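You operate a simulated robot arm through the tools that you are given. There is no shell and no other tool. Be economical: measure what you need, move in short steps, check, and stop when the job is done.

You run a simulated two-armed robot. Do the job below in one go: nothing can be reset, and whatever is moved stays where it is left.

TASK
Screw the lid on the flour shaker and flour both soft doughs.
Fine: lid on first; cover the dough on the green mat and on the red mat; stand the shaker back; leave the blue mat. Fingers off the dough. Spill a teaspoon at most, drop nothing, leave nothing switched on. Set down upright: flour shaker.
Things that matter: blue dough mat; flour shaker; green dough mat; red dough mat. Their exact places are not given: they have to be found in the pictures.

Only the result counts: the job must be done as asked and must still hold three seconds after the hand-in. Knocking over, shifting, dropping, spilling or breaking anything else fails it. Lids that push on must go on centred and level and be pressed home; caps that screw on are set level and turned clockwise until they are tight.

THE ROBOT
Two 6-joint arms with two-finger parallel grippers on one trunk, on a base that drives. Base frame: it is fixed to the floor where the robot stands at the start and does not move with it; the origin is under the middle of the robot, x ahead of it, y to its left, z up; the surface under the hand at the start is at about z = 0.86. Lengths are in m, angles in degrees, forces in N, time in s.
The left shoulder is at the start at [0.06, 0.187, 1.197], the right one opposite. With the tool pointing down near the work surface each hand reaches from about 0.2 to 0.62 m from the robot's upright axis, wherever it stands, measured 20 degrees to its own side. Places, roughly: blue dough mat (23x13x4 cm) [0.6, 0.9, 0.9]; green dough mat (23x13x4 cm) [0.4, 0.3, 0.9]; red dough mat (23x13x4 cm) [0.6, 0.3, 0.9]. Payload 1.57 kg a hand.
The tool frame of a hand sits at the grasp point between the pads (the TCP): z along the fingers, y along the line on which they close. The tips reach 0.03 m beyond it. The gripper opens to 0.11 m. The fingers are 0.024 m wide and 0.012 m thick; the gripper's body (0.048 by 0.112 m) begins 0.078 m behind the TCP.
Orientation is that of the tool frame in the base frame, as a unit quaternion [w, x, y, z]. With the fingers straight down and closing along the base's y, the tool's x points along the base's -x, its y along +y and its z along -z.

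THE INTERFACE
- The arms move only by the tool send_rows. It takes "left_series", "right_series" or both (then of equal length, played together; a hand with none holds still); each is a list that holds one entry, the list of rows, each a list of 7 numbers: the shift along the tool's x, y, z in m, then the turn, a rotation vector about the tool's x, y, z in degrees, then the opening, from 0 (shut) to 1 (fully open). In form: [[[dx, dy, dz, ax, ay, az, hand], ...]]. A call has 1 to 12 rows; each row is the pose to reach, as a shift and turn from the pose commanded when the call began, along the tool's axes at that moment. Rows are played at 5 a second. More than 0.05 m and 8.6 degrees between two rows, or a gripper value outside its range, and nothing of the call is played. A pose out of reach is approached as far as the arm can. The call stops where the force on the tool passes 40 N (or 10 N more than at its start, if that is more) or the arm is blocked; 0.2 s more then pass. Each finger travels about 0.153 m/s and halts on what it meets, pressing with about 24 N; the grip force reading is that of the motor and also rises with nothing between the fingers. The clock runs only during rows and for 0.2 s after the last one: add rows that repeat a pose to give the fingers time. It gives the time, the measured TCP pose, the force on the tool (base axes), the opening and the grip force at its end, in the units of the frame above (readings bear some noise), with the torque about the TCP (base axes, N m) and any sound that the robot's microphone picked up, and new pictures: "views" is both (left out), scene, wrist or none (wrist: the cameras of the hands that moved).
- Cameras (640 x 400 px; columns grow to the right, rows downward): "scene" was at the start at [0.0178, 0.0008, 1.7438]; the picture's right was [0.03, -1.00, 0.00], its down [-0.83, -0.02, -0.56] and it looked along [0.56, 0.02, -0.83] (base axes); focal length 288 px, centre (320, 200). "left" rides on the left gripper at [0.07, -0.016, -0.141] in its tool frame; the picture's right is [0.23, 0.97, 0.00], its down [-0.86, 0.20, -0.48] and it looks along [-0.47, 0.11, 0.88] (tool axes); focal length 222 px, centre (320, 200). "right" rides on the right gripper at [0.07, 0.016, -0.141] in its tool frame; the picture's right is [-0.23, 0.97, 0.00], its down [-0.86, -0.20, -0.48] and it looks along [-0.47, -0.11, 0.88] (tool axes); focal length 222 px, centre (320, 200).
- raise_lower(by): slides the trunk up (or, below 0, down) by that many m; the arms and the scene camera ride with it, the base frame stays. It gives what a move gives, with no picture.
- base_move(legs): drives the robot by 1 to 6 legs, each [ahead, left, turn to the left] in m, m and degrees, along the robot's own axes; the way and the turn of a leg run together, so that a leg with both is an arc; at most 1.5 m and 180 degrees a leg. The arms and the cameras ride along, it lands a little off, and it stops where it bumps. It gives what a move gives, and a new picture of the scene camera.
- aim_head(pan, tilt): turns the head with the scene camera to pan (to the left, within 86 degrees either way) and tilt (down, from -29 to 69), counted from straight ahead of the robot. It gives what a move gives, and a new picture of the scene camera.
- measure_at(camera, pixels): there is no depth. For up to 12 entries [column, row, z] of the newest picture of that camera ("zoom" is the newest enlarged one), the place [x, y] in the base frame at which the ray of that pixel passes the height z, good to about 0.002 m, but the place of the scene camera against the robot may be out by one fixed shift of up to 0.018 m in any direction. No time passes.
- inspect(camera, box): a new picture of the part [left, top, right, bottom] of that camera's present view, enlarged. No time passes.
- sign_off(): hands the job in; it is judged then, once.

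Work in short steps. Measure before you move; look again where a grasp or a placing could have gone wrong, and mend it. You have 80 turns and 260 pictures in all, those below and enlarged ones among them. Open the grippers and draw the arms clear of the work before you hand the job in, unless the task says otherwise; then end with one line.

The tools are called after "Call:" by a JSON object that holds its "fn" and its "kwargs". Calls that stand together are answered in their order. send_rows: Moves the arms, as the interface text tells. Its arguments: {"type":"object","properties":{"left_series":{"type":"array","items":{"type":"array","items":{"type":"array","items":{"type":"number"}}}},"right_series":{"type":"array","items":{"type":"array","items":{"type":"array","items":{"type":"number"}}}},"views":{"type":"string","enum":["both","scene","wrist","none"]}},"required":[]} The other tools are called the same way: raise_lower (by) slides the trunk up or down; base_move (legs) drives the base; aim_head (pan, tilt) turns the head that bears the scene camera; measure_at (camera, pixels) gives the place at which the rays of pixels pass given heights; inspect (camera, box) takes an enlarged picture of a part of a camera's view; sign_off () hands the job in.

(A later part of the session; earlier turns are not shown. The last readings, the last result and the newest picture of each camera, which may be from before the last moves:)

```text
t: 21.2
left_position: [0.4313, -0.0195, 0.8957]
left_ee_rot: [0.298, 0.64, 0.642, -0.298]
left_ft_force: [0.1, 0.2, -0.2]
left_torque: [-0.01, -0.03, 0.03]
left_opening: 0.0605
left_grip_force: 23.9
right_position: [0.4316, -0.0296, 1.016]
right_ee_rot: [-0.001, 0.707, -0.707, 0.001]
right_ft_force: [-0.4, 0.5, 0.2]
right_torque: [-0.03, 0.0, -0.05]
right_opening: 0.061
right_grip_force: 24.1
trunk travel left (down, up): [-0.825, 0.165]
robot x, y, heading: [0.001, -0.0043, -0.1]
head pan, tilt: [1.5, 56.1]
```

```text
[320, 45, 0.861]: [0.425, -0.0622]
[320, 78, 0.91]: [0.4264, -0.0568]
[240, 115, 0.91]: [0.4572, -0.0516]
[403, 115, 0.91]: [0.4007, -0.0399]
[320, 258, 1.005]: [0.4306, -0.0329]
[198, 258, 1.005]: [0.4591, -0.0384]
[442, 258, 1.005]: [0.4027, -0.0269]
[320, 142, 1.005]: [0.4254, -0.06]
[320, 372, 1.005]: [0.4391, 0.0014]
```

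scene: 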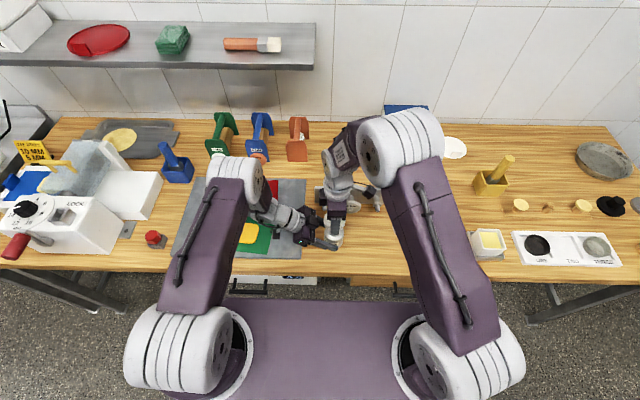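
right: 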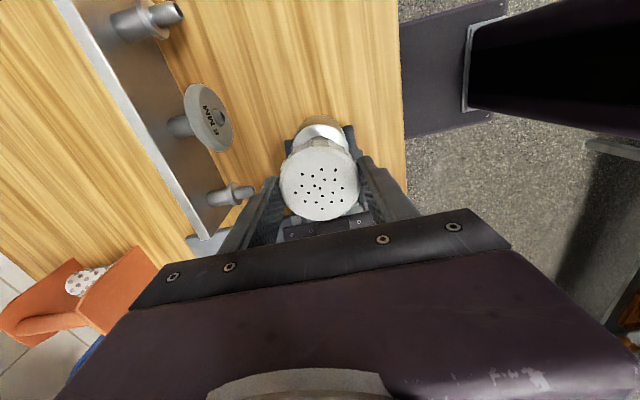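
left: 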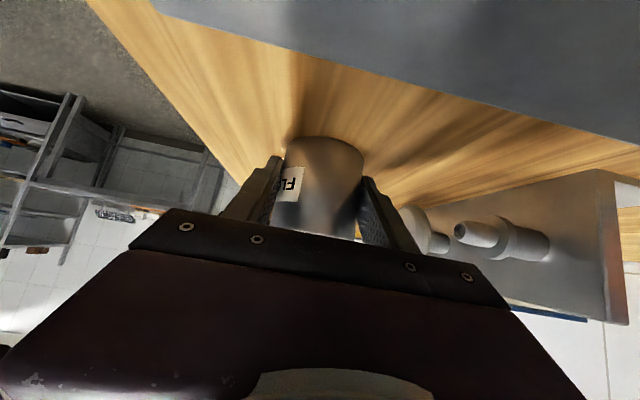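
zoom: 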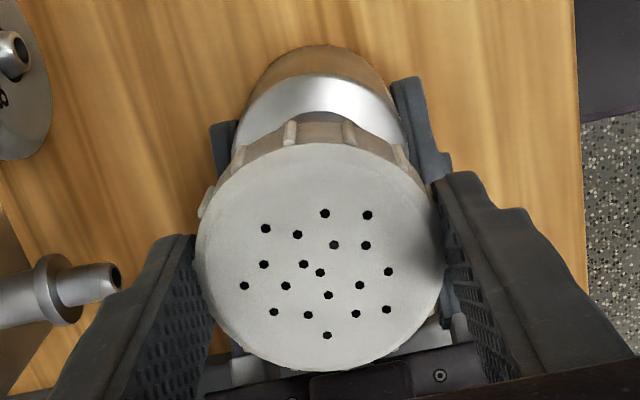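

Jar is about 2 mm further in -y than the lid. Correct and descend gently.

Call:
{"fn": "send_rows", "kwargs": {"right_series": [[[0.002, 0, 0.01, 0, 0, 0, 0.42], [0.002, 0, 0.02, 0, 0, 0, 0.42], [0.002, 0, 0.027, 0, 0, 0, 0.42], [0.002, 0, 0.032, 0, 0, 0, 0.42], [0.002, 0, 0.036, 0, 0, 0, 0.42], [0.002, 0, 0.039, 0, 0, 0, 0.42], [0.002, 0, 0.041, 0, 0, 0, 0.42], [0.002, 0, 0.041, 0, 0, 0, 0.42]]], "views": "wrist"}}

Call:
{"fn": "inspect", "kwargs": {"camera": "scene", "box": [290, 180, 410, 260]}}

```text
t: 23.0
left_position: [0.4307, -0.0172, 0.8945]
left_ee_rot: [0.299, 0.64, 0.642, -0.298]
left_ft_force: [0.4, 0.1, -0.2]
left_torque: [0.0, 0.02, -0.01]
left_opening: 0.0607
left_grip_force: 23.7
right_position: [0.4327, -0.0339, 0.9724]
right_ee_rot: [0.0, -0.707, 0.707, 0.0]
right_ft_force: [0.0, 0.0, -0.2]
right_torque: [0.02, -0.01, 0.02]
right_opening: 0.0608
right_grip_force: 24.1
trunk travel left (down, up): [-0.825, 0.165]
robot x, y, heading: [-0.0032, 0.002, 0.1]
head pan, tilt: [1.5, 56.1]
```

right: 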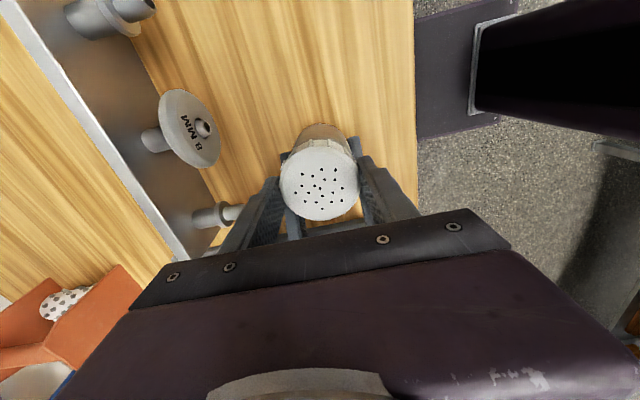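

```text
5.00 times, centred on (350, 220) of scene
```

zoom: 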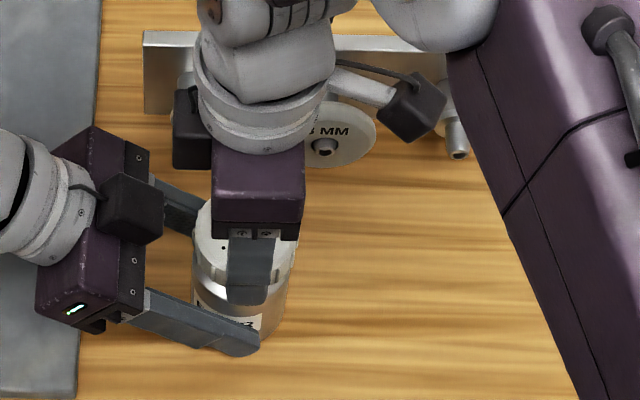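

No contact yet; well aligned. Continue down in fine steps.

Call:
{"fn": "send_rows", "kwargs": {"right_series": [[[0, 0, 0.002, 0, 0, 0, 0.42], [0, 0, 0.004, 0, 0, 0, 0.42], [0, 0, 0.006, 0, 0, 0, 0.42], [0, 0, 0.008, 0, 0, 0, 0.42], [0, 0, 0.01, 0, 0, 0, 0.42], [0, 0, 0.011, 0, 0, 0, 0.42], [0, 0, 0.011, 0, 0, 0, 0.42]]], "views": "none"}}

```text
t: 24.6
left_position: [0.4321, -0.0185, 0.8953]
left_ee_rot: [0.299, 0.64, 0.642, -0.297]
left_ft_force: [12.4, -1.7, -9.5]
left_torque: [0.0, 0.07, 0.22]
left_opening: 0.0602
left_grip_force: 24.1
right_position: [0.4326, -0.0342, 0.9617]
right_ee_rot: [-0.001, -0.707, 0.707, 0.001]
right_ft_force: [-9.0, 2.6, 18.8]
right_torque: [0.01, 0.25, 0.02]
right_opening: 0.0607
right_grip_force: 24.6
trunk travel left (down, up): [-0.825, 0.165]
robot x, y, heading: [-0.0047, 0.0001, -0.1]
head pan, tilt: [1.5, 56.1]
```

Contact with 9 N sideways in -x: the lid is slightly too far +x. Ease up 1 mm and shift it 1.5 mm in -x.

Call:
{"fn": "send_rows", "kwargs": {"right_series": [[[0, 0, -0.002, 0, 0, 0, 0.42], [-0.0003, 0.0015, -0.002, 0, 0, 0, 0.42], [-0.0003, 0.0015, -0.001, 0, 0, 0, 0.42], [-0.0003, 0.0015, 0.0, 0, 0, 0, 0.42], [-0.0003, 0.0015, 0.0, 0, 0, 0, 0.42]]], "views": "none"}}

Call:
{"fn": "inspect", "kwargs": {"camera": "scene", "box": [300, 190, 380, 250]}}

```text
t: 25.8
left_position: [0.4308, -0.0188, 0.8953]
left_ee_rot: [0.298, 0.641, 0.642, -0.299]
left_ft_force: [-3.4, 12.5, 5.2]
left_torque: [-0.34, -0.22, 0.02]
left_opening: 0.0602
left_grip_force: 24.2
right_position: [0.4304, -0.0336, 0.9642]
right_ee_rot: [-0.001, 0.707, -0.707, 0.0]
right_ft_force: [3.4, -11.8, -2.4]
right_torque: [-0.64, -0.15, -0.12]
right_opening: 0.061
right_grip_force: 24.5
trunk travel left (down, up): [-0.825, 0.165]
robot x, y, heading: [0.0024, -0.0019, 0.1]
head pan, tilt: [1.5, 56.1]
```

```text
6.67 times, centred on (340, 220) of scene
```

zoom: 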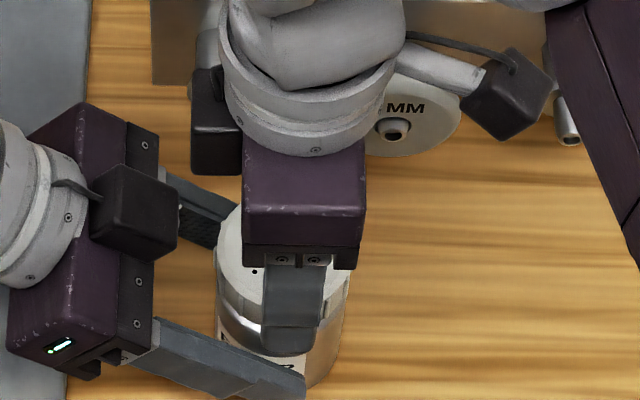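

Lid is on the neck now (forces lateral, no downward load). Small correction, light push down, and begin turning clockwise (positive about tool z).

Call:
{"fn": "send_rows", "kwargs": {"right_series": [[[0.0008, -0.0003, 0.001, 0, 0, 0, 0.42], [0.0008, -0.0003, 0.002, 0, 0, 8, 0.42], [0.0008, -0.0003, 0.002, 0, 0, 16, 0.42], [0.0008, -0.0003, 0.002, 0, 0, 24, 0.42], [0.0008, -0.0003, 0.002, 0, 0, 32, 0.42], [0.0008, -0.0003, 0.002, 0, 0, 40, 0.42], [0.0008, -0.0003, 0.002, 0, 0, 48, 0.42], [0.0008, -0.0003, 0.002, 0, 0, 56, 0.42]]], "views": "none"}}

Call:
{"fn": "inspect", "kwargs": {"camera": "scene", "box": [300, 190, 380, 250]}}

Call:
{"fn": "inspect", "kwargs": {"camera": "right", "box": [240, 90, 400, 240]}}

```text
t: 27.6
left_position: [0.431, -0.0181, 0.8968]
left_ee_rot: [0.3, 0.64, 0.641, -0.299]
left_ft_force: [12.1, -9.1, -8.9]
left_torque: [0.38, 0.37, 0.17]
left_opening: 0.0605
left_grip_force: 24.2
right_position: [0.43, -0.0344, 0.9607]
right_ee_rot: [0.0, -0.292, 0.957, 0.0]
right_ft_force: [-13.8, 11.2, 15.9]
right_torque: [0.47, 0.38, 0.04]
right_opening: 0.0606
right_grip_force: 23.8
trunk travel left (down, up): [-0.825, 0.165]
robot x, y, heading: [-0.0013, -0.0016, 0.2]
head pan, tilt: [1.5, 56.1]
```

```text
6.67 times, centred on (340, 220) of scene
```

zoom: 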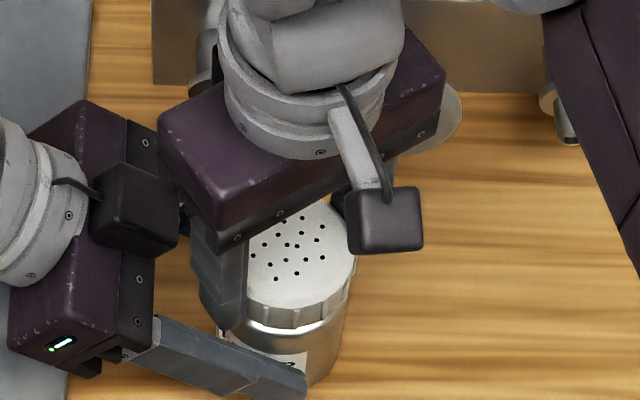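

```text
2.67 times, centred on (320, 165) of right
```

zoom: 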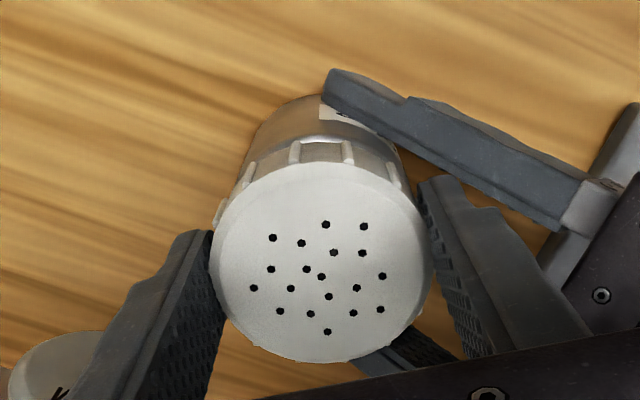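

Turning works, lid level. Correct the lateral load and keep turning with slight downward following.

Call:
{"fn": "send_rows", "kwargs": {"right_series": [[[0.0003, 0.0012, 0, 0, 0, 0, 0.42], [0.0003, 0.0012, 0, 0, 0, 8, 0.42], [0.0003, 0.0012, 0, 0, 0, 16, 0.42], [0.0003, 0.0012, 0.0003, 0, 0, 24, 0.42], [0.0003, 0.0012, 0.0003, 0, 0, 32, 0.42], [0.0003, 0.0012, 0.0005, 0, 0, 40, 0.42], [0.0003, 0.0012, 0.0005, 0, 0, 48, 0.42], [0.0003, 0.0012, 0.0007, 0, 0, 56, 0.42], [0.0003, 0.0012, 0.0007, 0, 0, 64, 0.42], [0.0003, 0.0012, 0.0007, 0, 0, 72, 0.42]]], "views": "none"}}

Call:
{"fn": "inspect", "kwargs": {"camera": "scene", "box": [300, 190, 380, 250]}}

```text
t: 29.8
left_position: [0.4316, -0.0181, 0.8958]
left_ee_rot: [0.301, 0.64, 0.641, -0.299]
left_ft_force: [9.6, -13.0, 10.4]
left_torque: [-0.16, -0.1, 0.24]
left_opening: 0.06
left_grip_force: 24.3
right_position: [0.431, -0.0315, 0.961]
right_ee_rot: [0.0, 0.326, 0.945, 0.0]
right_ft_force: [-6.5, 14.1, -0.2]
right_torque: [0.62, 0.27, 0.05]
right_opening: 0.0607
right_grip_force: 24.1
trunk travel left (down, up): [-0.825, 0.165]
robot x, y, heading: [-0.0013, -0.0021, -0.2]
head pan, tilt: [1.5, 56.1]
```

```text
6.67 times, centred on (340, 220) of scene
```

zoom: 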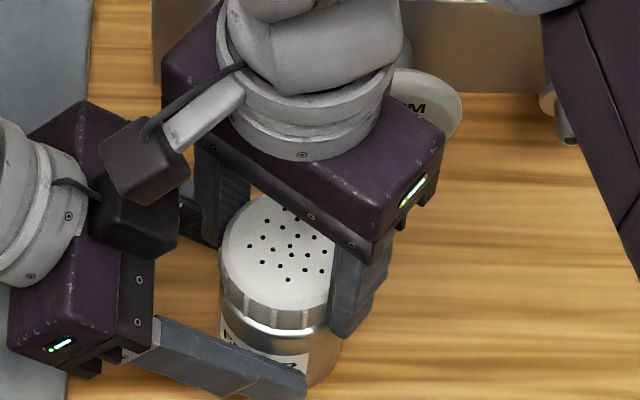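

Still low torque about z; keep turning, watching for tightening.

Call:
{"fn": "send_rows", "kwargs": {"right_series": [[[0.001, 0.0005, 0, 0, 0, 0, 0.42], [0.001, 0.0005, 0.0003, 0, 0, 8, 0.42], [0.001, 0.0005, 0.0003, 0, 0, 16, 0.42], [0.001, 0.0005, 0.0006, 0, 0, 24, 0.42], [0.001, 0.0005, 0.0006, 0, 0, 32, 0.42], [0.001, 0.0005, 0.0008, 0, 0, 40, 0.42], [0.001, 0.0005, 0.0008, 0, 0, 48, 0.42], [0.001, 0.0005, 0.001, 0, 0, 56, 0.42], [0.001, 0.0005, 0.001, 0, 0, 64, 0.42]]], "views": "none"}}

Call:
{"fn": "inspect", "kwargs": {"camera": "scene", "box": [300, 190, 380, 250]}}

```text
t: 31.8
left_position: [0.4302, -0.0187, 0.8946]
left_ee_rot: [0.298, 0.64, 0.642, -0.298]
left_ft_force: [-1.3, 6.6, 10.1]
left_torque: [-0.46, -0.48, 0.12]
left_opening: 0.0603
left_grip_force: 23.7
right_position: [0.4301, -0.0303, 0.9586]
right_ee_rot: [0.001, 0.777, 0.629, 0.002]
right_ft_force: [11.2, -6.4, 9.9]
right_torque: [-0.63, -0.14, 0.03]
right_opening: 0.0607
right_grip_force: 24.1
trunk travel left (down, up): [-0.825, 0.165]
robot x, y, heading: [-0.0023, -0.0, 0.3]
head pan, tilt: [1.5, 56.1]
```

```text
6.67 times, centred on (340, 220) of scene
```

zoom: 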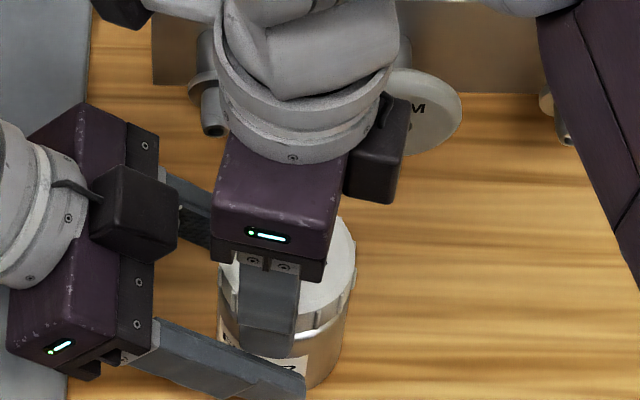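

Call:
{"fn": "send_rows", "kwargs": {"right_series": [[[0, 0.0004, 0, 0, 0, 8, 0.42], [0, 0.0004, 0.0003, 0, 0, 16, 0.42], [0, 0.0004, 0.0003, 0, 0, 24, 0.42], [0, 0.0004, 0.0006, 0, 0, 32, 0.42], [0, 0.0004, 0.0006, 0, 0, 40, 0.42], [0, 0.0004, 0.0008, 0, 0, 48, 0.42], [0, 0.0004, 0.0008, 0, 0, 56, 0.42], [0, 0.0004, 0.001, 0, 0, 64, 0.42]]], "views": "none"}}

Call:
{"fn": "inspect", "kwargs": {"camera": "scene", "box": [300, 190, 380, 250]}}

```text
t: 33.4
left_position: [0.4318, -0.0182, 0.8974]
left_ee_rot: [0.302, 0.64, 0.641, -0.298]
left_ft_force: [-0.2, 4.8, 6.5]
left_torque: [-0.6, 0.25, -0.11]
left_opening: 0.0601
left_grip_force: 24.2
right_position: [0.4299, -0.0452, 0.9591]
right_ee_rot: [-0.017, 0.98, 0.2, 0.0]
right_ft_force: [-1.8, -0.8, 9.7]
right_torque: [-0.01, 0.06, -0.06]
right_opening: 0.0601
right_grip_force: 24.6
right hand out of reach, approached as far as the arm can: row 7, 8
trunk travel left (down, up): [-0.825, 0.165]
robot x, y, heading: [0.0008, -0.0027, 0.2]
head pan, tilt: [1.5, 56.1]
stopped in row 8 (right hand): the force on the tool passed its limit at 48 N (the readings are from after the stop); the commanded pose is now the measured one
```

```text
6.67 times, centred on (340, 220) of scene
```

zoom: 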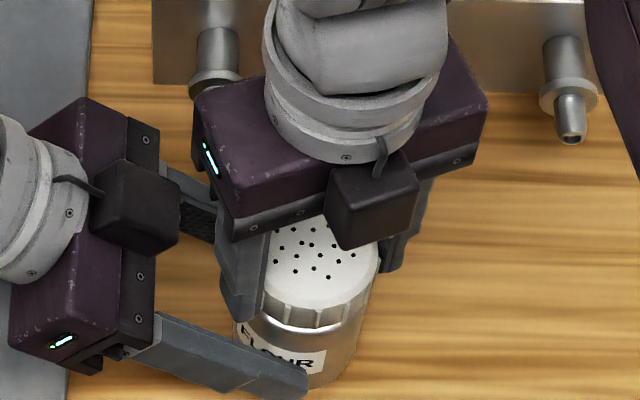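

The wrist hit its limit and dragged the jar ~14 mm in -y. Release the lid with the right hand and lift it clear, so that I can look and regrip.

Call:
{"fn": "send_rows", "kwargs": {"right_series": [[[0, 0, 0, 0, 0, 0, 0.6], [0, 0, 0, 0, 0, 0, 0.7], [0, 0, 0, 0, 0, 0, 0.7], [0, 0, -0.02, 0, 0, 0, 0.7], [0, 0, -0.045, 0, 0, 0, 0.7], [0, 0, -0.07, 0, 0, 0, 0.7], [0, 0, -0.07, 0, 0, -8, 0.7], [0, 0, -0.07, 0, 0, -16, 0.7], [0, 0, -0.07, 0, 0, -24, 0.7], [0, 0, -0.07, 0, 0, -32, 0.7]]]}}

Call:
{"fn": "inspect", "kwargs": {"camera": "scene", "box": [300, 190, 380, 250]}}

Call:
{"fn": "inspect", "kwargs": {"camera": "left", "box": [240, 110, 420, 250]}}

```text
t: 35.6
left_position: [0.4322, -0.0187, 0.8964]
left_ee_rot: [0.301, 0.64, 0.642, -0.296]
left_ft_force: [-0.8, 0.7, 12.3]
left_torque: [-0.72, 0.03, -0.12]
left_opening: 0.0602
left_grip_force: 23.6
right_position: [0.4286, -0.0476, 1.0268]
right_ee_rot: [-0.016, 0.887, 0.462, 0.005]
right_ft_force: [0.5, 0.6, -0.1]
right_torque: [0.0, -0.02, 0.02]
right_opening: 0.077
right_grip_force: 0.0
trunk travel left (down, up): [-0.825, 0.165]
robot x, y, heading: [0.0002, -0.0002, -0.1]
head pan, tilt: [1.5, 56.1]
```

scene: 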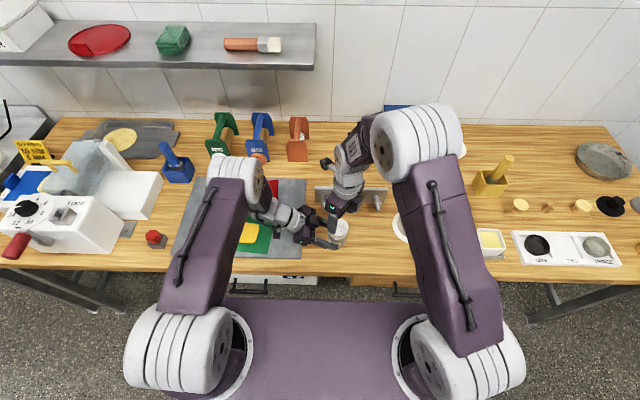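
right: 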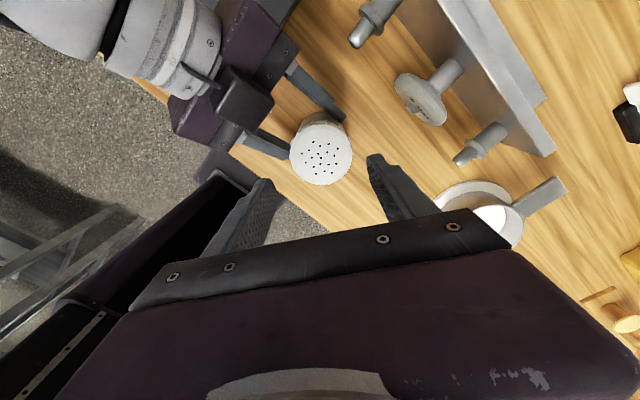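

```text
6.67 times, centred on (340, 220) of scene
```

zoom: 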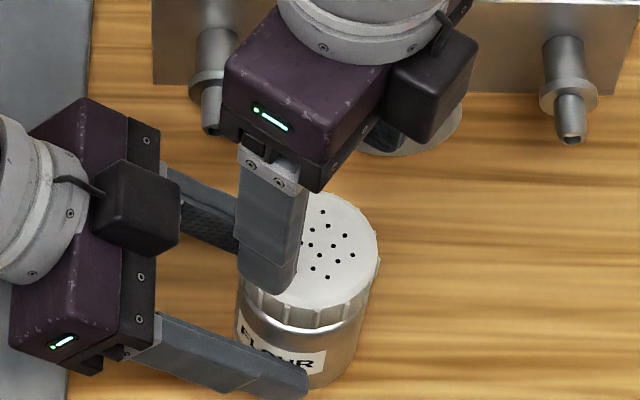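

```text
2.86 times, centred on (330, 180) of left
```

zoom: 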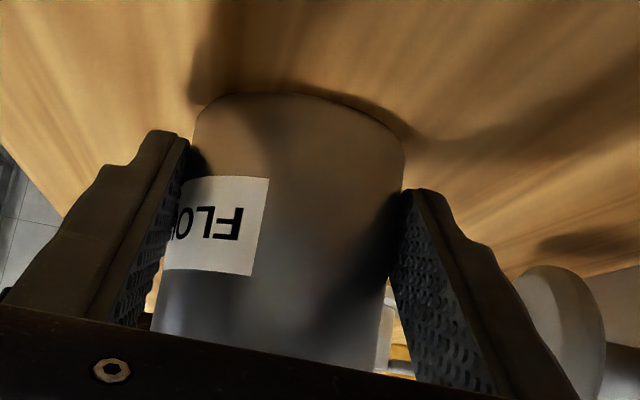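

Jar still standing between the left fingers but near the tips. Open left slightly, move 13 mm further in -y, and regrip.

Call:
{"fn": "send_rows", "kwargs": {"left_series": [[[0, 0, 0, 0, 0, 0, 0.58], [0, 0, 0, 0, 0, 0, 0.64], [0, 0, 0, 0, 0, 0, 0.68], [0, 0, 0, 0, 0, 0, 0.68], [-0.003, 0, 0.0035, 0, 0, 0, 0.68], [-0.0055, 0, 0.0065, 0, 0, 0, 0.68], [-0.0084, 0, 0.01, 0, 0, 0, 0.68], [-0.0084, 0, 0.01, 0, 0, 0, 0.68], [-0.0084, 0, 0.01, 0, 0, 0, 0.6], [-0.0084, 0, 0.01, 0, 0, 0, 0.52], [-0.0084, 0, 0.01, 0, 0, 0, 0.45], [-0.0084, 0, 0.01, 0, 0, 0, 0.45]]], "views": "none"}}

Call:
{"fn": "inspect", "kwargs": {"camera": "scene", "box": [300, 190, 380, 250]}}

Call:
{"fn": "inspect", "kwargs": {"camera": "left", "box": [240, 110, 420, 250]}}

Call:
{"fn": "inspect", "kwargs": {"camera": "right", "box": [240, 60, 400, 210]}}

```text
t: 38.2
left_position: [0.4336, -0.0315, 0.898]
left_ee_rot: [0.301, 0.64, 0.642, -0.298]
left_ft_force: [0.5, -0.4, 1.1]
left_torque: [-0.06, 0.07, -0.01]
left_opening: 0.0601
left_grip_force: 23.8
right_position: [0.43, -0.0473, 1.0277]
right_ee_rot: [-0.016, 0.887, 0.462, 0.003]
right_ft_force: [0.4, 0.8, -0.9]
right_torque: [-0.01, -0.01, -0.03]
right_opening: 0.0769
right_grip_force: 0.0
trunk travel left (down, up): [-0.825, 0.165]
robot x, y, heading: [-0.0032, -0.001, -0.1]
head pan, tilt: [1.5, 56.1]
```

```text
6.67 times, centred on (340, 220) of scene
```

zoom: 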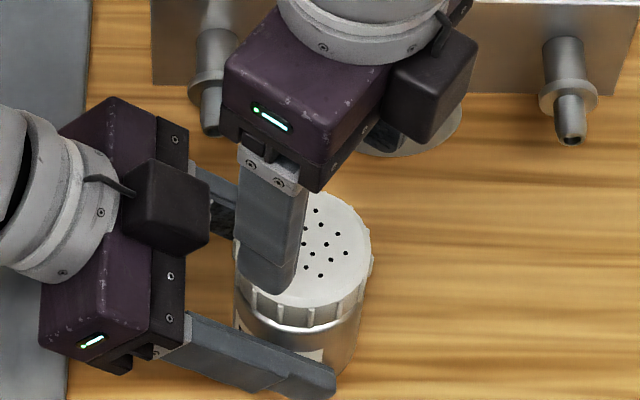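

```text
2.86 times, centred on (330, 180) of left
```

zoom: 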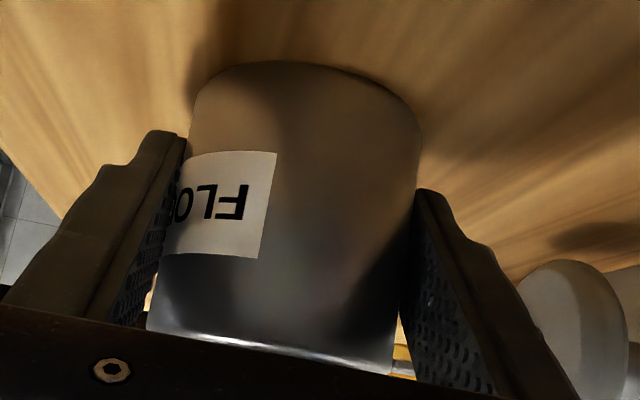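

```text
2.67 times, centred on (320, 135) of right
```

zoom: 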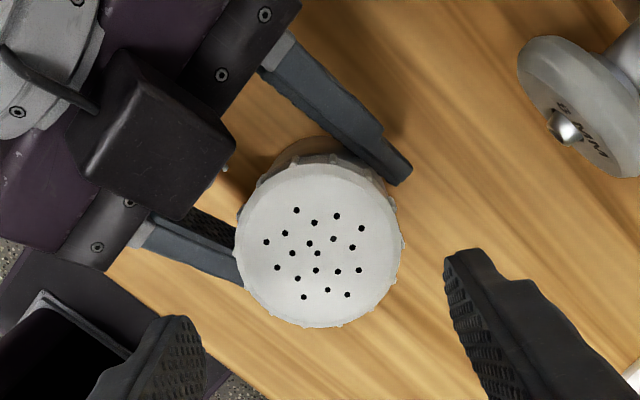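

Jar regripped, upright, lid level. Measure the lid's centre, then unwind the right wrist.

Call:
{"fn": "measure_at", "kwargs": {"camera": "zoom", "pixels": [[319, 245, 0.948], [237, 245, 0.948], [402, 245, 0.948], [319, 163, 0.948], [319, 328, 0.948]]}}

Call:
{"fn": "send_rows", "kwargs": {"right_series": [[[0, 0, -0.015, 0, 0, -8.4, 0.75], [0, 0, -0.015, 0, 0, -16.8, 0.75], [0, 0, -0.015, 0, 0, -25.2, 0.75], [0, 0, -0.015, 0, 0, -33.6, 0.75], [0, 0, -0.015, 0, 0, -42, 0.75], [0, 0, -0.015, 0, 0, -50.4, 0.75], [0, 0, -0.015, 0, 0, -58.8, 0.75], [0, 0, -0.015, 0, 0, -67.2, 0.75], [0, 0, -0.015, 0, 0, -75.6, 0.75], [0, 0, -0.015, 0, 0, -84, 0.75], [0, 0, -0.015, 0, 0, -92.4, 0.75], [0, 0, -0.015, 0, 0, -100, 0.75]]], "views": "none"}}

```text
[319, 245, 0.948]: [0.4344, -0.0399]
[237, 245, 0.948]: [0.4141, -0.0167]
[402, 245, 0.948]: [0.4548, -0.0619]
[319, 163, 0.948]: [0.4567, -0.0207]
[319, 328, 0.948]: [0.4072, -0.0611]
```

```text
t: 40.8
left_position: [0.4336, -0.0315, 0.8967]
left_ee_rot: [0.3, 0.64, 0.642, -0.298]
left_ft_force: [-0.1, -0.5, 1.9]
left_torque: [-0.09, 0.12, -0.02]
left_opening: 0.0601
left_grip_force: 23.6
right_position: [0.4299, -0.0487, 1.0432]
right_ee_rot: [-0.007, 0.216, 0.976, 0.015]
right_ft_force: [-0.9, 0.6, 0.3]
right_torque: [-0.01, -0.01, 0.02]
right_opening: 0.0824
right_grip_force: 0.1
trunk travel left (down, up): [-0.825, 0.165]
robot x, y, heading: [-0.0012, -0.0012, -0.1]
head pan, tilt: [1.5, 56.1]
```

Correct the 2° tool tilt and recentre over the lid at ≈ (0.433, -0.040).

Call:
{"fn": "send_rows", "kwargs": {"right_series": [[[0.0009, 0.009, 0, 1.5, -1.15, 0, 0.75], [0.0009, 0.009, 0, 1.5, -1.15, 0, 0.75]]], "views": "none"}}

Call:
{"fn": "send_rows", "kwargs": {"right_series": [[[0, 0, 0, 0, 0, -8.4, 0.75], [0, 0, 0, 0, 0, -16.8, 0.75], [0, 0, 0, 0, 0, -25.2, 0.75], [0, 0, 0, 0, 0, -33.6, 0.75], [0, 0, 0, 0, 0, -42, 0.75], [0, 0, 0, 0, 0, -50.4, 0.75], [0, 0, 0, 0, 0, -58.8, 0.75], [0, 0, 0, 0, 0, -67.2, 0.75], [0, 0, 0, 0, 0, -75.6, 0.75], [0, 0, 0, 0, 0, -84, 0.75], [0, 0, 0, 0, 0, -92.4, 0.75], [0, 0, 0, 0, 0, -100, 0.75]]], "views": "wrist"}}

```text
t: 41.4
left_position: [0.4338, -0.0336, 0.8967]
left_ee_rot: [0.301, 0.639, 0.643, -0.296]
left_ft_force: [-0.1, 0.3, 2.4]
left_torque: [0.01, 0.12, -0.03]
left_opening: 0.0602
left_grip_force: 23.8
right_position: [0.4328, -0.0381, 1.0423]
right_ee_rot: [0.0, 0.216, 0.976, -0.001]
right_ft_force: [0.8, -0.2, 0.5]
right_torque: [-0.01, 0.02, 0.0]
right_opening: 0.0825
right_grip_force: 0.2
trunk travel left (down, up): [-0.825, 0.165]
robot x, y, heading: [0.0017, -0.0011, 0.0]
head pan, tilt: [1.5, 56.1]
```

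```text
t: 44.0
left_position: [0.4342, -0.0322, 0.8967]
left_ee_rot: [0.3, 0.64, 0.642, -0.297]
left_ft_force: [0.6, 0.6, 2.8]
left_torque: [-0.03, 0.17, -0.02]
left_opening: 0.0602
left_grip_force: 23.4
right_position: [0.4334, -0.0399, 1.043]
right_ee_rot: [0.0, -0.609, 0.793, 0.001]
right_ft_force: [0.1, 0.4, 0.1]
right_torque: [-0.01, 0.03, 0.0]
right_opening: 0.0825
right_grip_force: 0.0
trunk travel left (down, up): [-0.825, 0.165]
robot x, y, heading: [-0.0001, -0.0007, -0.2]
head pan, tilt: [1.5, 56.1]
```

right: 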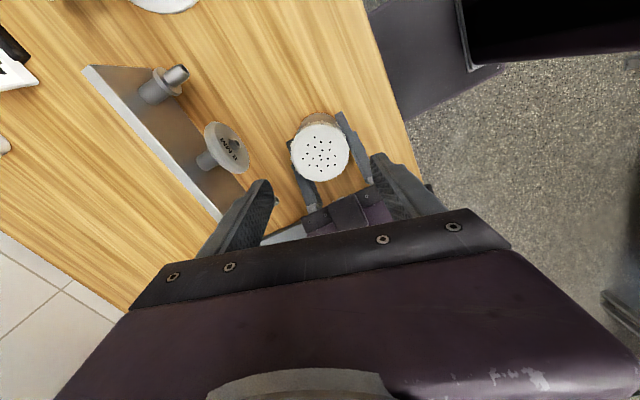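

Call:
{"fn": "inspect", "kwargs": {"camera": "right", "box": [270, 100, 370, 200]}}

Call:
{"fn": "measure_at", "kwargs": {"camera": "right", "pixels": [[320, 152, 0.948], [291, 152, 0.948], [350, 152, 0.948], [320, 122, 0.948], [320, 182, 0.948]]}}

```text
4.00 times, centred on (320, 150) of right
```

zoom: 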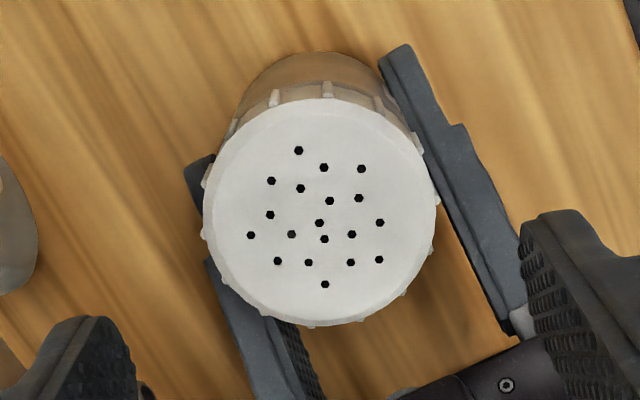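

```text
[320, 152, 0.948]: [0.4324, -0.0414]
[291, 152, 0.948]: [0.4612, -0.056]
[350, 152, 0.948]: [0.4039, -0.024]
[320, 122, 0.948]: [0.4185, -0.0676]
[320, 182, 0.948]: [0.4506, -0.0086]
```

Centred. Descend, regrip the lid.

Call:
{"fn": "send_rows", "kwargs": {"right_series": [[[0, 0, 0.03, 0, 0, 0, 0.75], [0, 0, 0.06, 0, 0, 0, 0.75], [0, 0, 0.08, 0, 0, 0, 0.75], [0, 0, 0.08, 0, 0, 0, 0.68], [0, 0, 0.08, 0, 0, 0, 0.6], [0, 0, 0.08, 0, 0, 0, 0.52], [0, 0, 0.08, 0, 0, 0, 0.42], [0, 0, 0.08, 0, 0, 0, 0.42]]], "views": "none"}}

Call:
{"fn": "inspect", "kwargs": {"camera": "scene", "box": [300, 190, 380, 250]}}

```text
t: 45.8
left_position: [0.4333, -0.0321, 0.8971]
left_ee_rot: [0.3, 0.64, 0.642, -0.298]
left_ft_force: [-8.0, 4.5, 7.5]
left_torque: [-0.14, -0.17, -0.1]
left_opening: 0.0601
left_grip_force: 23.9
right_position: [0.4327, -0.0395, 0.9634]
right_ee_rot: [0.001, -0.608, 0.794, 0.0]
right_ft_force: [10.2, -5.2, -2.0]
right_torque: [-0.1, -0.38, 0.02]
right_opening: 0.061
right_grip_force: 24.1
trunk travel left (down, up): [-0.825, 0.165]
robot x, y, heading: [-0.0001, -0.0011, -0.2]
head pan, tilt: [1.5, 56.1]
```

```text
6.67 times, centred on (340, 220) of scene
```

zoom: 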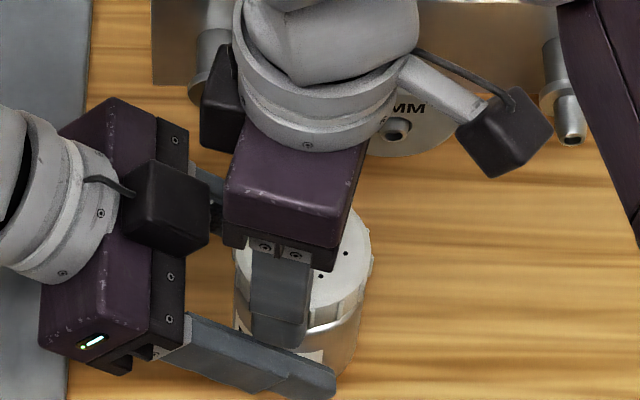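

Turn clockwise 88°.

Call:
{"fn": "send_rows", "kwargs": {"right_series": [[[0, 0, 0, 0, 0, 8, 0.42], [0, 0, 0.0003, 0, 0, 16, 0.42], [0, 0, 0.0003, 0, 0, 24, 0.42], [0, 0, 0.0005, 0, 0, 32, 0.42], [0, 0, 0.0005, 0, 0, 40, 0.42], [0, 0, 0.0007, 0, 0, 48, 0.42], [0, 0, 0.0007, 0, 0, 56, 0.42], [0, 0, 0.0009, 0, 0, 64, 0.42], [0, 0, 0.0009, 0, 0, 72, 0.42], [0, 0, 0.001, 0, 0, 80, 0.42], [0, 0, 0.001, 0, 0, 88, 0.42]]], "views": "none"}}

Call:
{"fn": "inspect", "kwargs": {"camera": "scene", "box": [300, 190, 380, 250]}}

Call:
{"fn": "inspect", "kwargs": {"camera": "right", "box": [240, 90, 400, 240]}}

```text
t: 47.3
left_position: [0.4347, -0.0309, 0.896]
left_ee_rot: [0.301, 0.638, 0.645, -0.294]
left_ft_force: [2.1, 0.4, 3.0]
left_torque: [-0.32, 1.71, -1.11]
left_opening: 0.0607
left_grip_force: 24.1
right_position: [0.4274, -0.0419, 0.9613]
right_ee_rot: [-0.009, -0.233, 0.973, -0.001]
right_ft_force: [-6.7, -2.1, 8.6]
right_torque: [0.02, -0.75, 1.19]
right_opening: 0.0603
right_grip_force: 23.5
trunk travel left (down, up): [-0.825, 0.165]
robot x, y, heading: [0.0018, -0.0021, 0.1]
head pan, tilt: [1.5, 56.1]
stopped in row 7 (right hand): the force on the tool passed its limit at 49 N (the readings are from after the stop); the commanded pose is now the measured one
```

```text
6.67 times, centred on (340, 220) of scene
```

zoom: 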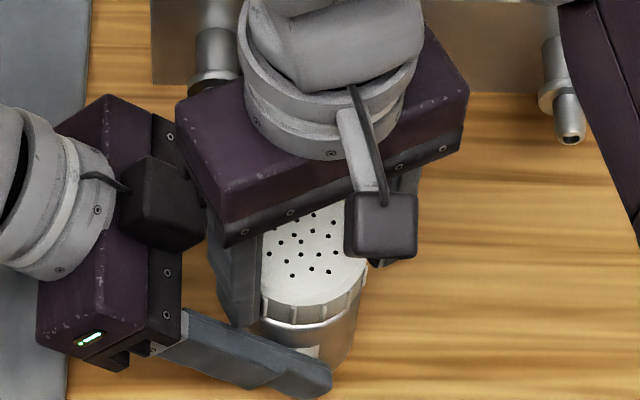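

```text
2.67 times, centred on (320, 165) of right
```

zoom: 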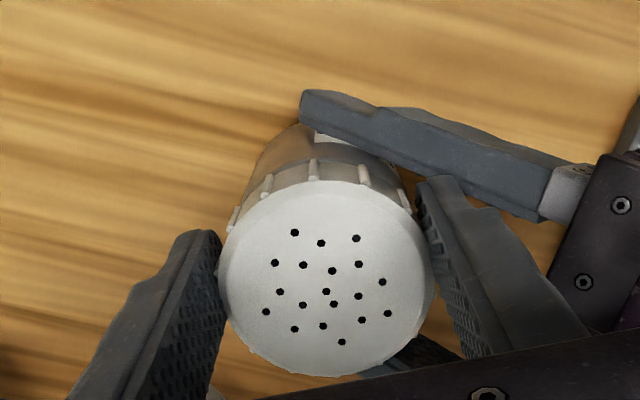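

Stopped with 1.2 N·m about z: either tight or the fingers of both hands touch (they are very near). Release, raise 6 mm to clear the left fingers, and check.

Call:
{"fn": "send_rows", "kwargs": {"right_series": [[[0, 0, 0, 0, 0, 0, 0.55], [0, 0, 0, 0, 0, 0, 0.62], [0, 0, 0, 0, 0, 0, 0.66], [0, 0, -0.03, 0, 0, 0, 0.7], [0, 0, -0.06, 0, 0, 0, 0.7], [0, 0, -0.08, 0, 0, 0, 0.7], [0, 0, -0.08, 0, 0, 0, 0.7]]], "views": "none"}}

Call:
{"fn": "inspect", "kwargs": {"camera": "right", "box": [260, 80, 380, 200]}}

Call:
{"fn": "inspect", "kwargs": {"camera": "scene", "box": [310, 200, 370, 250]}}

```text
t: 48.9
left_position: [0.4355, -0.0307, 0.895]
left_ee_rot: [0.3, 0.638, 0.645, -0.293]
left_ft_force: [1.0, -0.6, 5.0]
left_torque: [-0.16, 0.16, 0.0]
left_opening: 0.0602
left_grip_force: 23.8
right_position: [0.4327, -0.0421, 1.0401]
right_ee_rot: [-0.009, -0.23, 0.973, -0.002]
right_ft_force: [-0.4, 0.1, 0.9]
right_torque: [-0.01, 0.03, -0.02]
right_opening: 0.0769
right_grip_force: 0.1
trunk travel left (down, up): [-0.825, 0.165]
robot x, y, heading: [0.0024, 0.0017, -0.1]
head pan, tilt: [1.5, 56.1]
```

```text
3.33 times, centred on (320, 140) of right
```

zoom: 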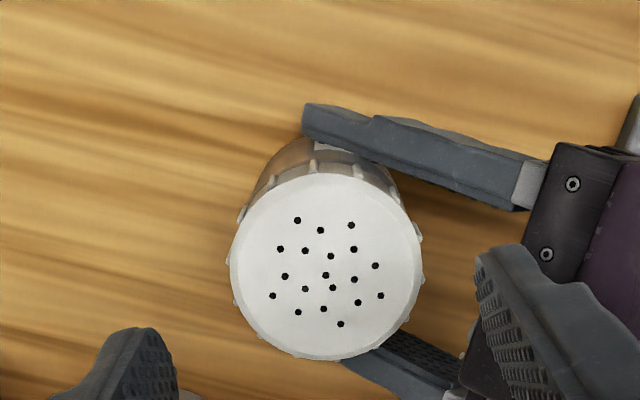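

```text
8.00 times, centred on (340, 225) of scene
```

zoom: 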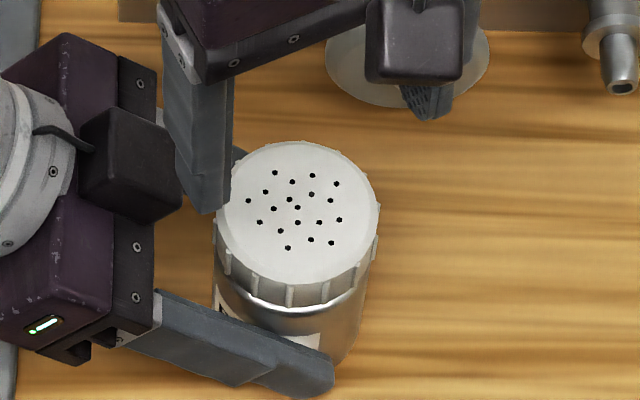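

Lid is level and well seated. I'll measure its centre and do a tightness check with the fingers higher and away from the left fingers.

Call:
{"fn": "inspect", "kwargs": {"camera": "right", "box": [260, 80, 380, 200]}}

Call:
{"fn": "measure_at", "kwargs": {"camera": "zoom", "pixels": [[327, 267, 0.948], [231, 267, 0.948], [423, 267, 0.948], [327, 173, 0.948], [327, 360, 0.948]]}}

Call:
{"fn": "send_rows", "kwargs": {"right_series": [[[0, 0, 0, 0, -1.05, 0, 0.75], [0, 0, 0, 0, -1.05, 0, 0.75]]], "views": "none"}}

```text
3.33 times, centred on (320, 140) of right
```

zoom: 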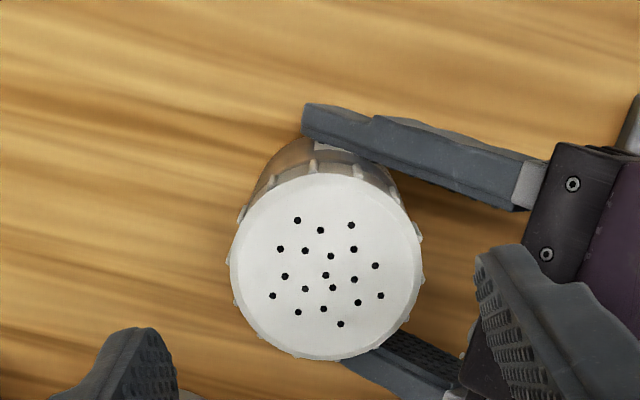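

```text
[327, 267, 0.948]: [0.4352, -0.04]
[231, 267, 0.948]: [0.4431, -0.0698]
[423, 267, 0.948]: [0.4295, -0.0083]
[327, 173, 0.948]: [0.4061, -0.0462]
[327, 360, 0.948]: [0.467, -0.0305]
```

```text
t: 49.5
left_position: [0.4358, -0.031, 0.8961]
left_ee_rot: [0.301, 0.638, 0.645, -0.293]
left_ft_force: [0.9, -0.7, 5.3]
left_torque: [-0.2, 0.2, 0.08]
left_opening: 0.0604
left_grip_force: 23.6
right_position: [0.4307, -0.0417, 1.0407]
right_ee_rot: [0.001, -0.231, 0.973, 0.0]
right_ft_force: [-0.4, -0.2, -0.2]
right_torque: [0.0, 0.01, -0.02]
right_opening: 0.0825
right_grip_force: 0.0
trunk travel left (down, up): [-0.825, 0.165]
robot x, y, heading: [0.0014, -0.0006, 0.1]
head pan, tilt: [1.5, 56.1]
```

Recentre to (0.436, -0.039), rotate back 45°, lower to z≈0.967 and grip.

Call:
{"fn": "send_rows", "kwargs": {"right_series": [[[-0.0058, 0.0004, 0, 0, 0, -8, 0.75], [-0.0058, 0.0004, 0, 0, 0, -16, 0.75], [-0.0058, 0.0004, 0, 0, 0, -24, 0.75], [-0.0058, 0.0004, 0, 0, 0, -32, 0.75], [-0.0058, 0.0004, 0.02, 0, 0, -40, 0.75], [-0.0058, 0.0004, 0.05, 0, 0, -45, 0.75], [-0.0058, 0.0004, 0.074, 0, 0, -45, 0.75], [-0.0058, 0.0004, 0.074, 0, 0, -45, 0.66], [-0.0058, 0.0004, 0.074, 0, 0, -45, 0.56], [-0.0058, 0.0004, 0.074, 0, 0, -45, 0.42], [-0.0058, 0.0004, 0.074, 0, 0, -45, 0.42]]], "views": "none"}}

Call:
{"fn": "send_rows", "kwargs": {"right_series": [[[0, 0, 0, 0, 0, 4, 0.42], [0, 0, 0, 0, 0, 8, 0.42], [0, 0, 0, 0, 0, 12, 0.42], [0, 0, 0, 0, 0, 15, 0.42]]], "views": "wrist"}}

```text
t: 51.9
left_position: [0.4353, -0.0308, 0.8964]
left_ee_rot: [0.3, 0.638, 0.645, -0.293]
left_ft_force: [-3.1, 1.7, 8.7]
left_torque: [-0.29, 0.02, -0.04]
left_opening: 0.0604
left_grip_force: 24.2
right_position: [0.4367, -0.0377, 0.9655]
right_ee_rot: [0.002, -0.585, 0.811, 0.0]
right_ft_force: [4.6, -2.5, -2.1]
right_torque: [-0.11, -0.19, 0.06]
right_opening: 0.06
right_grip_force: 24.0
trunk travel left (down, up): [-0.825, 0.165]
robot x, y, heading: [-0.0005, 0.0031, -0.1]
head pan, tilt: [1.5, 56.1]
```

```text
t: 52.9
left_position: [0.4367, -0.0306, 0.8952]
left_ee_rot: [0.299, 0.639, 0.645, -0.293]
left_ft_force: [-11.7, 3.2, 3.8]
left_torque: [-0.16, -0.46, -0.64]
left_opening: 0.0608
left_grip_force: 23.2
right_position: [0.4368, -0.039, 0.9677]
right_ee_rot: [0.002, -0.474, 0.88, 0.0]
right_ft_force: [10.4, -2.3, -4.0]
right_torque: [-0.04, -0.25, 0.54]
right_opening: 0.0608
right_grip_force: 24.0
trunk travel left (down, up): [-0.825, 0.165]
robot x, y, heading: [0.0002, -0.0031, -0.0]
head pan, tilt: [1.5, 56.1]
```

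right: 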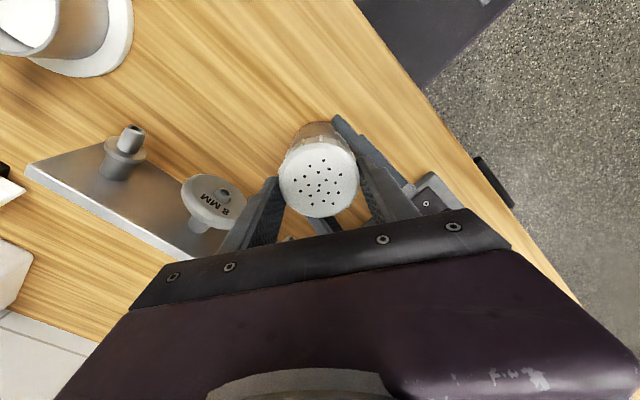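

Torque is now building (0.54 N·m) away from any finger contact. Turn a bit more to confirm tightness.

Call:
{"fn": "send_rows", "kwargs": {"right_series": [[[0, 0, 0, 0, 0, 5, 0.42], [0, 0, 0, 0, 0, 10, 0.42], [0, 0, 0, 0, 0, 15, 0.42], [0, 0, 0, 0, 0, 20, 0.42]]], "views": "wrist"}}

Call:
{"fn": "inspect", "kwargs": {"camera": "left", "box": [240, 110, 420, 250]}}

```text
t: 53.9
left_position: [0.4362, -0.03, 0.8951]
left_ee_rot: [0.3, 0.638, 0.645, -0.294]
left_ft_force: [-16.0, 12.6, -1.5]
left_torque: [-0.76, 0.18, -1.09]
left_opening: 0.0616
left_grip_force: 23.9
right_position: [0.4352, -0.0399, 0.9674]
right_ee_rot: [0.001, -0.315, 0.949, -0.001]
right_ft_force: [13.1, -13.5, 5.5]
right_torque: [-0.19, -1.02, 0.97]
right_opening: 0.0613
right_grip_force: 24.1
trunk travel left (down, up): [-0.825, 0.165]
robot x, y, heading: [0.0015, -0.0002, -0.2]
head pan, tilt: [1.5, 56.1]
```

right: 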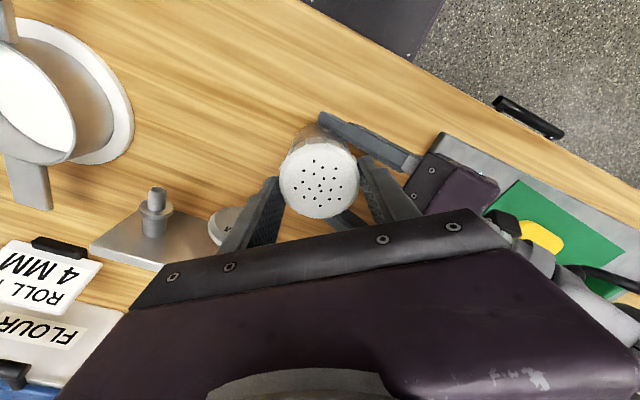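

```text
2.86 times, centred on (330, 180) of left
```

zoom: 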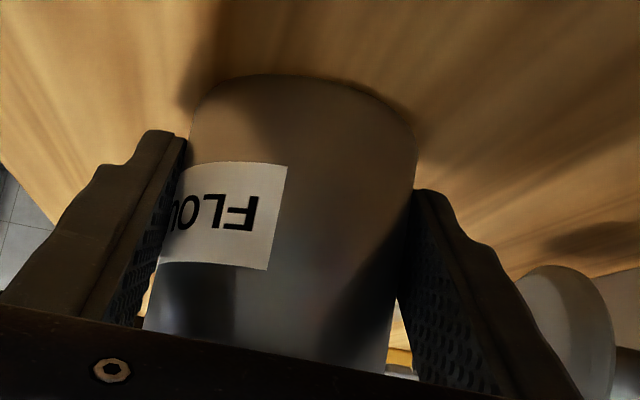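

Torque about 1 N·m with the jar beginning to turn in the left grip: the lid is tight. Release and withdraw the right hand upward and to the right.

Call:
{"fn": "send_rows", "kwargs": {"right_series": [[[0, 0, 0, 0, 0, 0, 0.55], [0, 0, 0, 0, 0, 0, 0.65], [0, 0, 0, 0, 0, 0, 0.7], [0, 0, -0.03, 0, 0, 0, 0.75], [0, 0, -0.075, 0, 0, 0, 0.75], [0, 0, -0.12, 0, 0, 0, 0.75], [0, 0, -0.16, 0, 0, 0, 0.75], [0.03, -0.04, -0.16, 0, 0, 0, 0.75], [0.06, -0.08, -0.16, 0, 0, 0, 0.75], [0.09, -0.12, -0.16, 0, 0, 0, 0.75], [0.12, -0.16, -0.16, 0, 0, 0, 0.75]]], "views": "scene"}}

Call:
{"fn": "inspect", "kwargs": {"camera": "scene", "box": [300, 190, 380, 250]}}

```text
t: 56.3
left_position: [0.4353, -0.0306, 0.8955]
left_ee_rot: [0.301, 0.637, 0.646, -0.293]
left_ft_force: [0.4, -0.4, -0.3]
left_torque: [-0.01, 0.01, 0.03]
left_opening: 0.0606
left_grip_force: 24.7
right_position: [0.4354, -0.2408, 1.1268]
right_ee_rot: [0.0, -0.314, 0.949, 0.002]
right_ft_force: [0.1, -0.1, 0.1]
right_torque: [0.03, -0.04, -0.02]
right_opening: 0.0826
right_grip_force: 0.1
trunk travel left (down, up): [-0.825, 0.165]
robot x, y, heading: [-0.0031, -0.0034, -0.1]
head pan, tilt: [1.5, 56.1]
```

scene: 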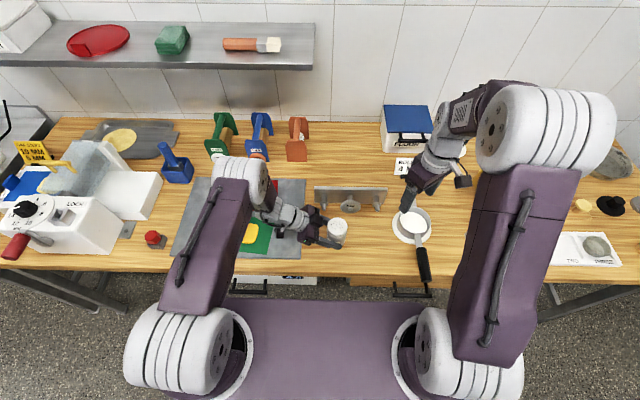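

```text
6.67 times, centred on (340, 220) of scene
```

zoom: 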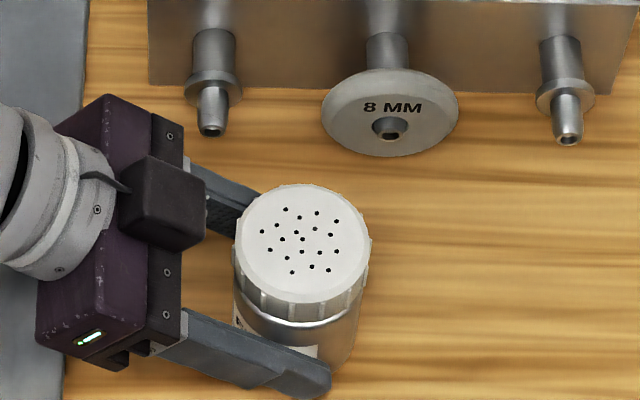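

The shaker is closed. Lift it with the left hand and carry it, upright, above the green dough at ≈ (0.444, 0.260).

Call:
{"fn": "send_rows", "kwargs": {"left_series": [[[-0.015, 0, -0.0129, 0, 0, 0, 0.42], [-0.0383, 0, -0.0322, 0, 0, 0, 0.42], [-0.069, 0, -0.058, 0, 0, 0, 0.42], [-0.0996, 0, -0.0836, 0, 0, 0, 0.42], [-0.0707, 0.001, -0.1181, 0, 0, 0, 0.42], [-0.0417, 0.003, -0.1525, 0, 0, 0, 0.42], [-0.0128, 0.005, -0.187, 0, 0, 0, 0.42], [0.0161, 0.007, -0.2215, 0, 0, 0, 0.42], [0.0451, 0.008, -0.256, 0, 0, 0, 0.42], [0.0695, 0.0085, -0.2851, 0, 0, 0, 0.42], [0.0695, 0.0085, -0.2851, 0, 0, 0, 0.42]]]}}

Call:
{"fn": "inspect", "kwargs": {"camera": "scene", "box": [170, 150, 330, 260]}}

```text
t: 58.7
left_position: [0.4367, 0.2304, 1.028]
left_ee_rot: [0.299, 0.639, 0.645, -0.294]
left_ft_force: [0.0, -1.3, -1.9]
left_torque: [0.07, -0.03, 0.01]
left_opening: 0.0607
left_grip_force: 23.7
right_position: [0.4359, -0.2383, 1.1267]
right_ee_rot: [0.0, -0.315, 0.949, 0.0]
right_ft_force: [-0.4, 0.4, 0.3]
right_torque: [0.05, 0.01, 0.02]
right_opening: 0.0827
right_grip_force: 0.1
trunk travel left (down, up): [-0.825, 0.165]
robot x, y, heading: [-0.0009, 0.0, -0.1]
head pan, tilt: [1.5, 56.1]
```

scene: 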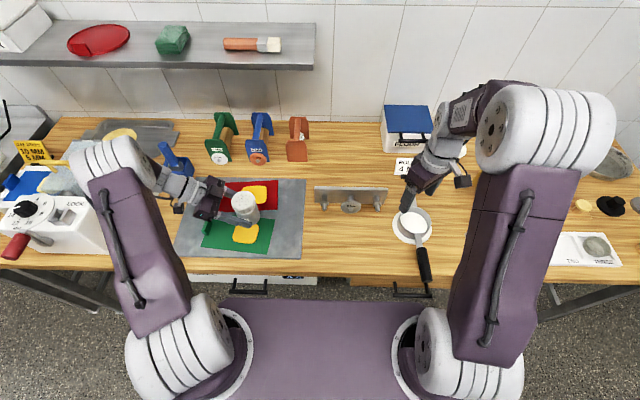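
left: 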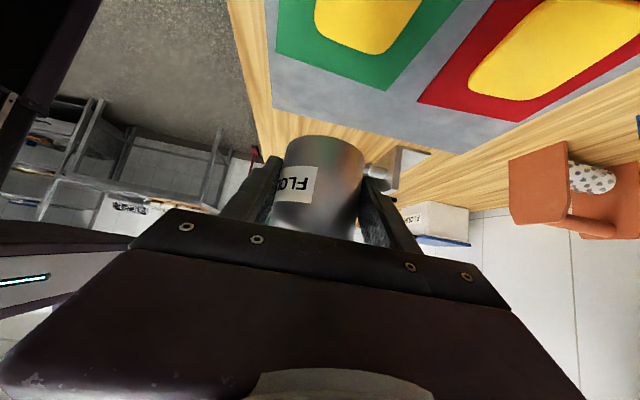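

```text
3.64 times, centred on (250, 205) of scene
```

zoom: 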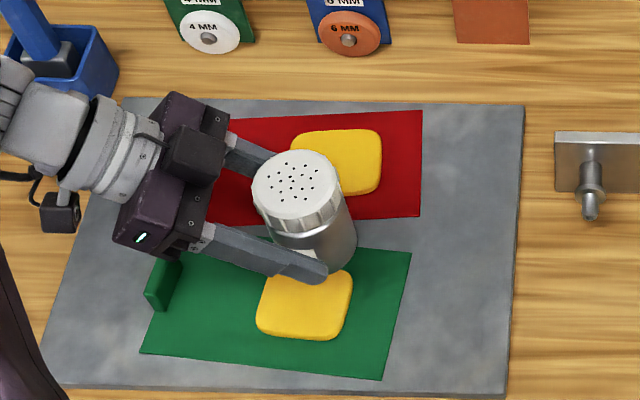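

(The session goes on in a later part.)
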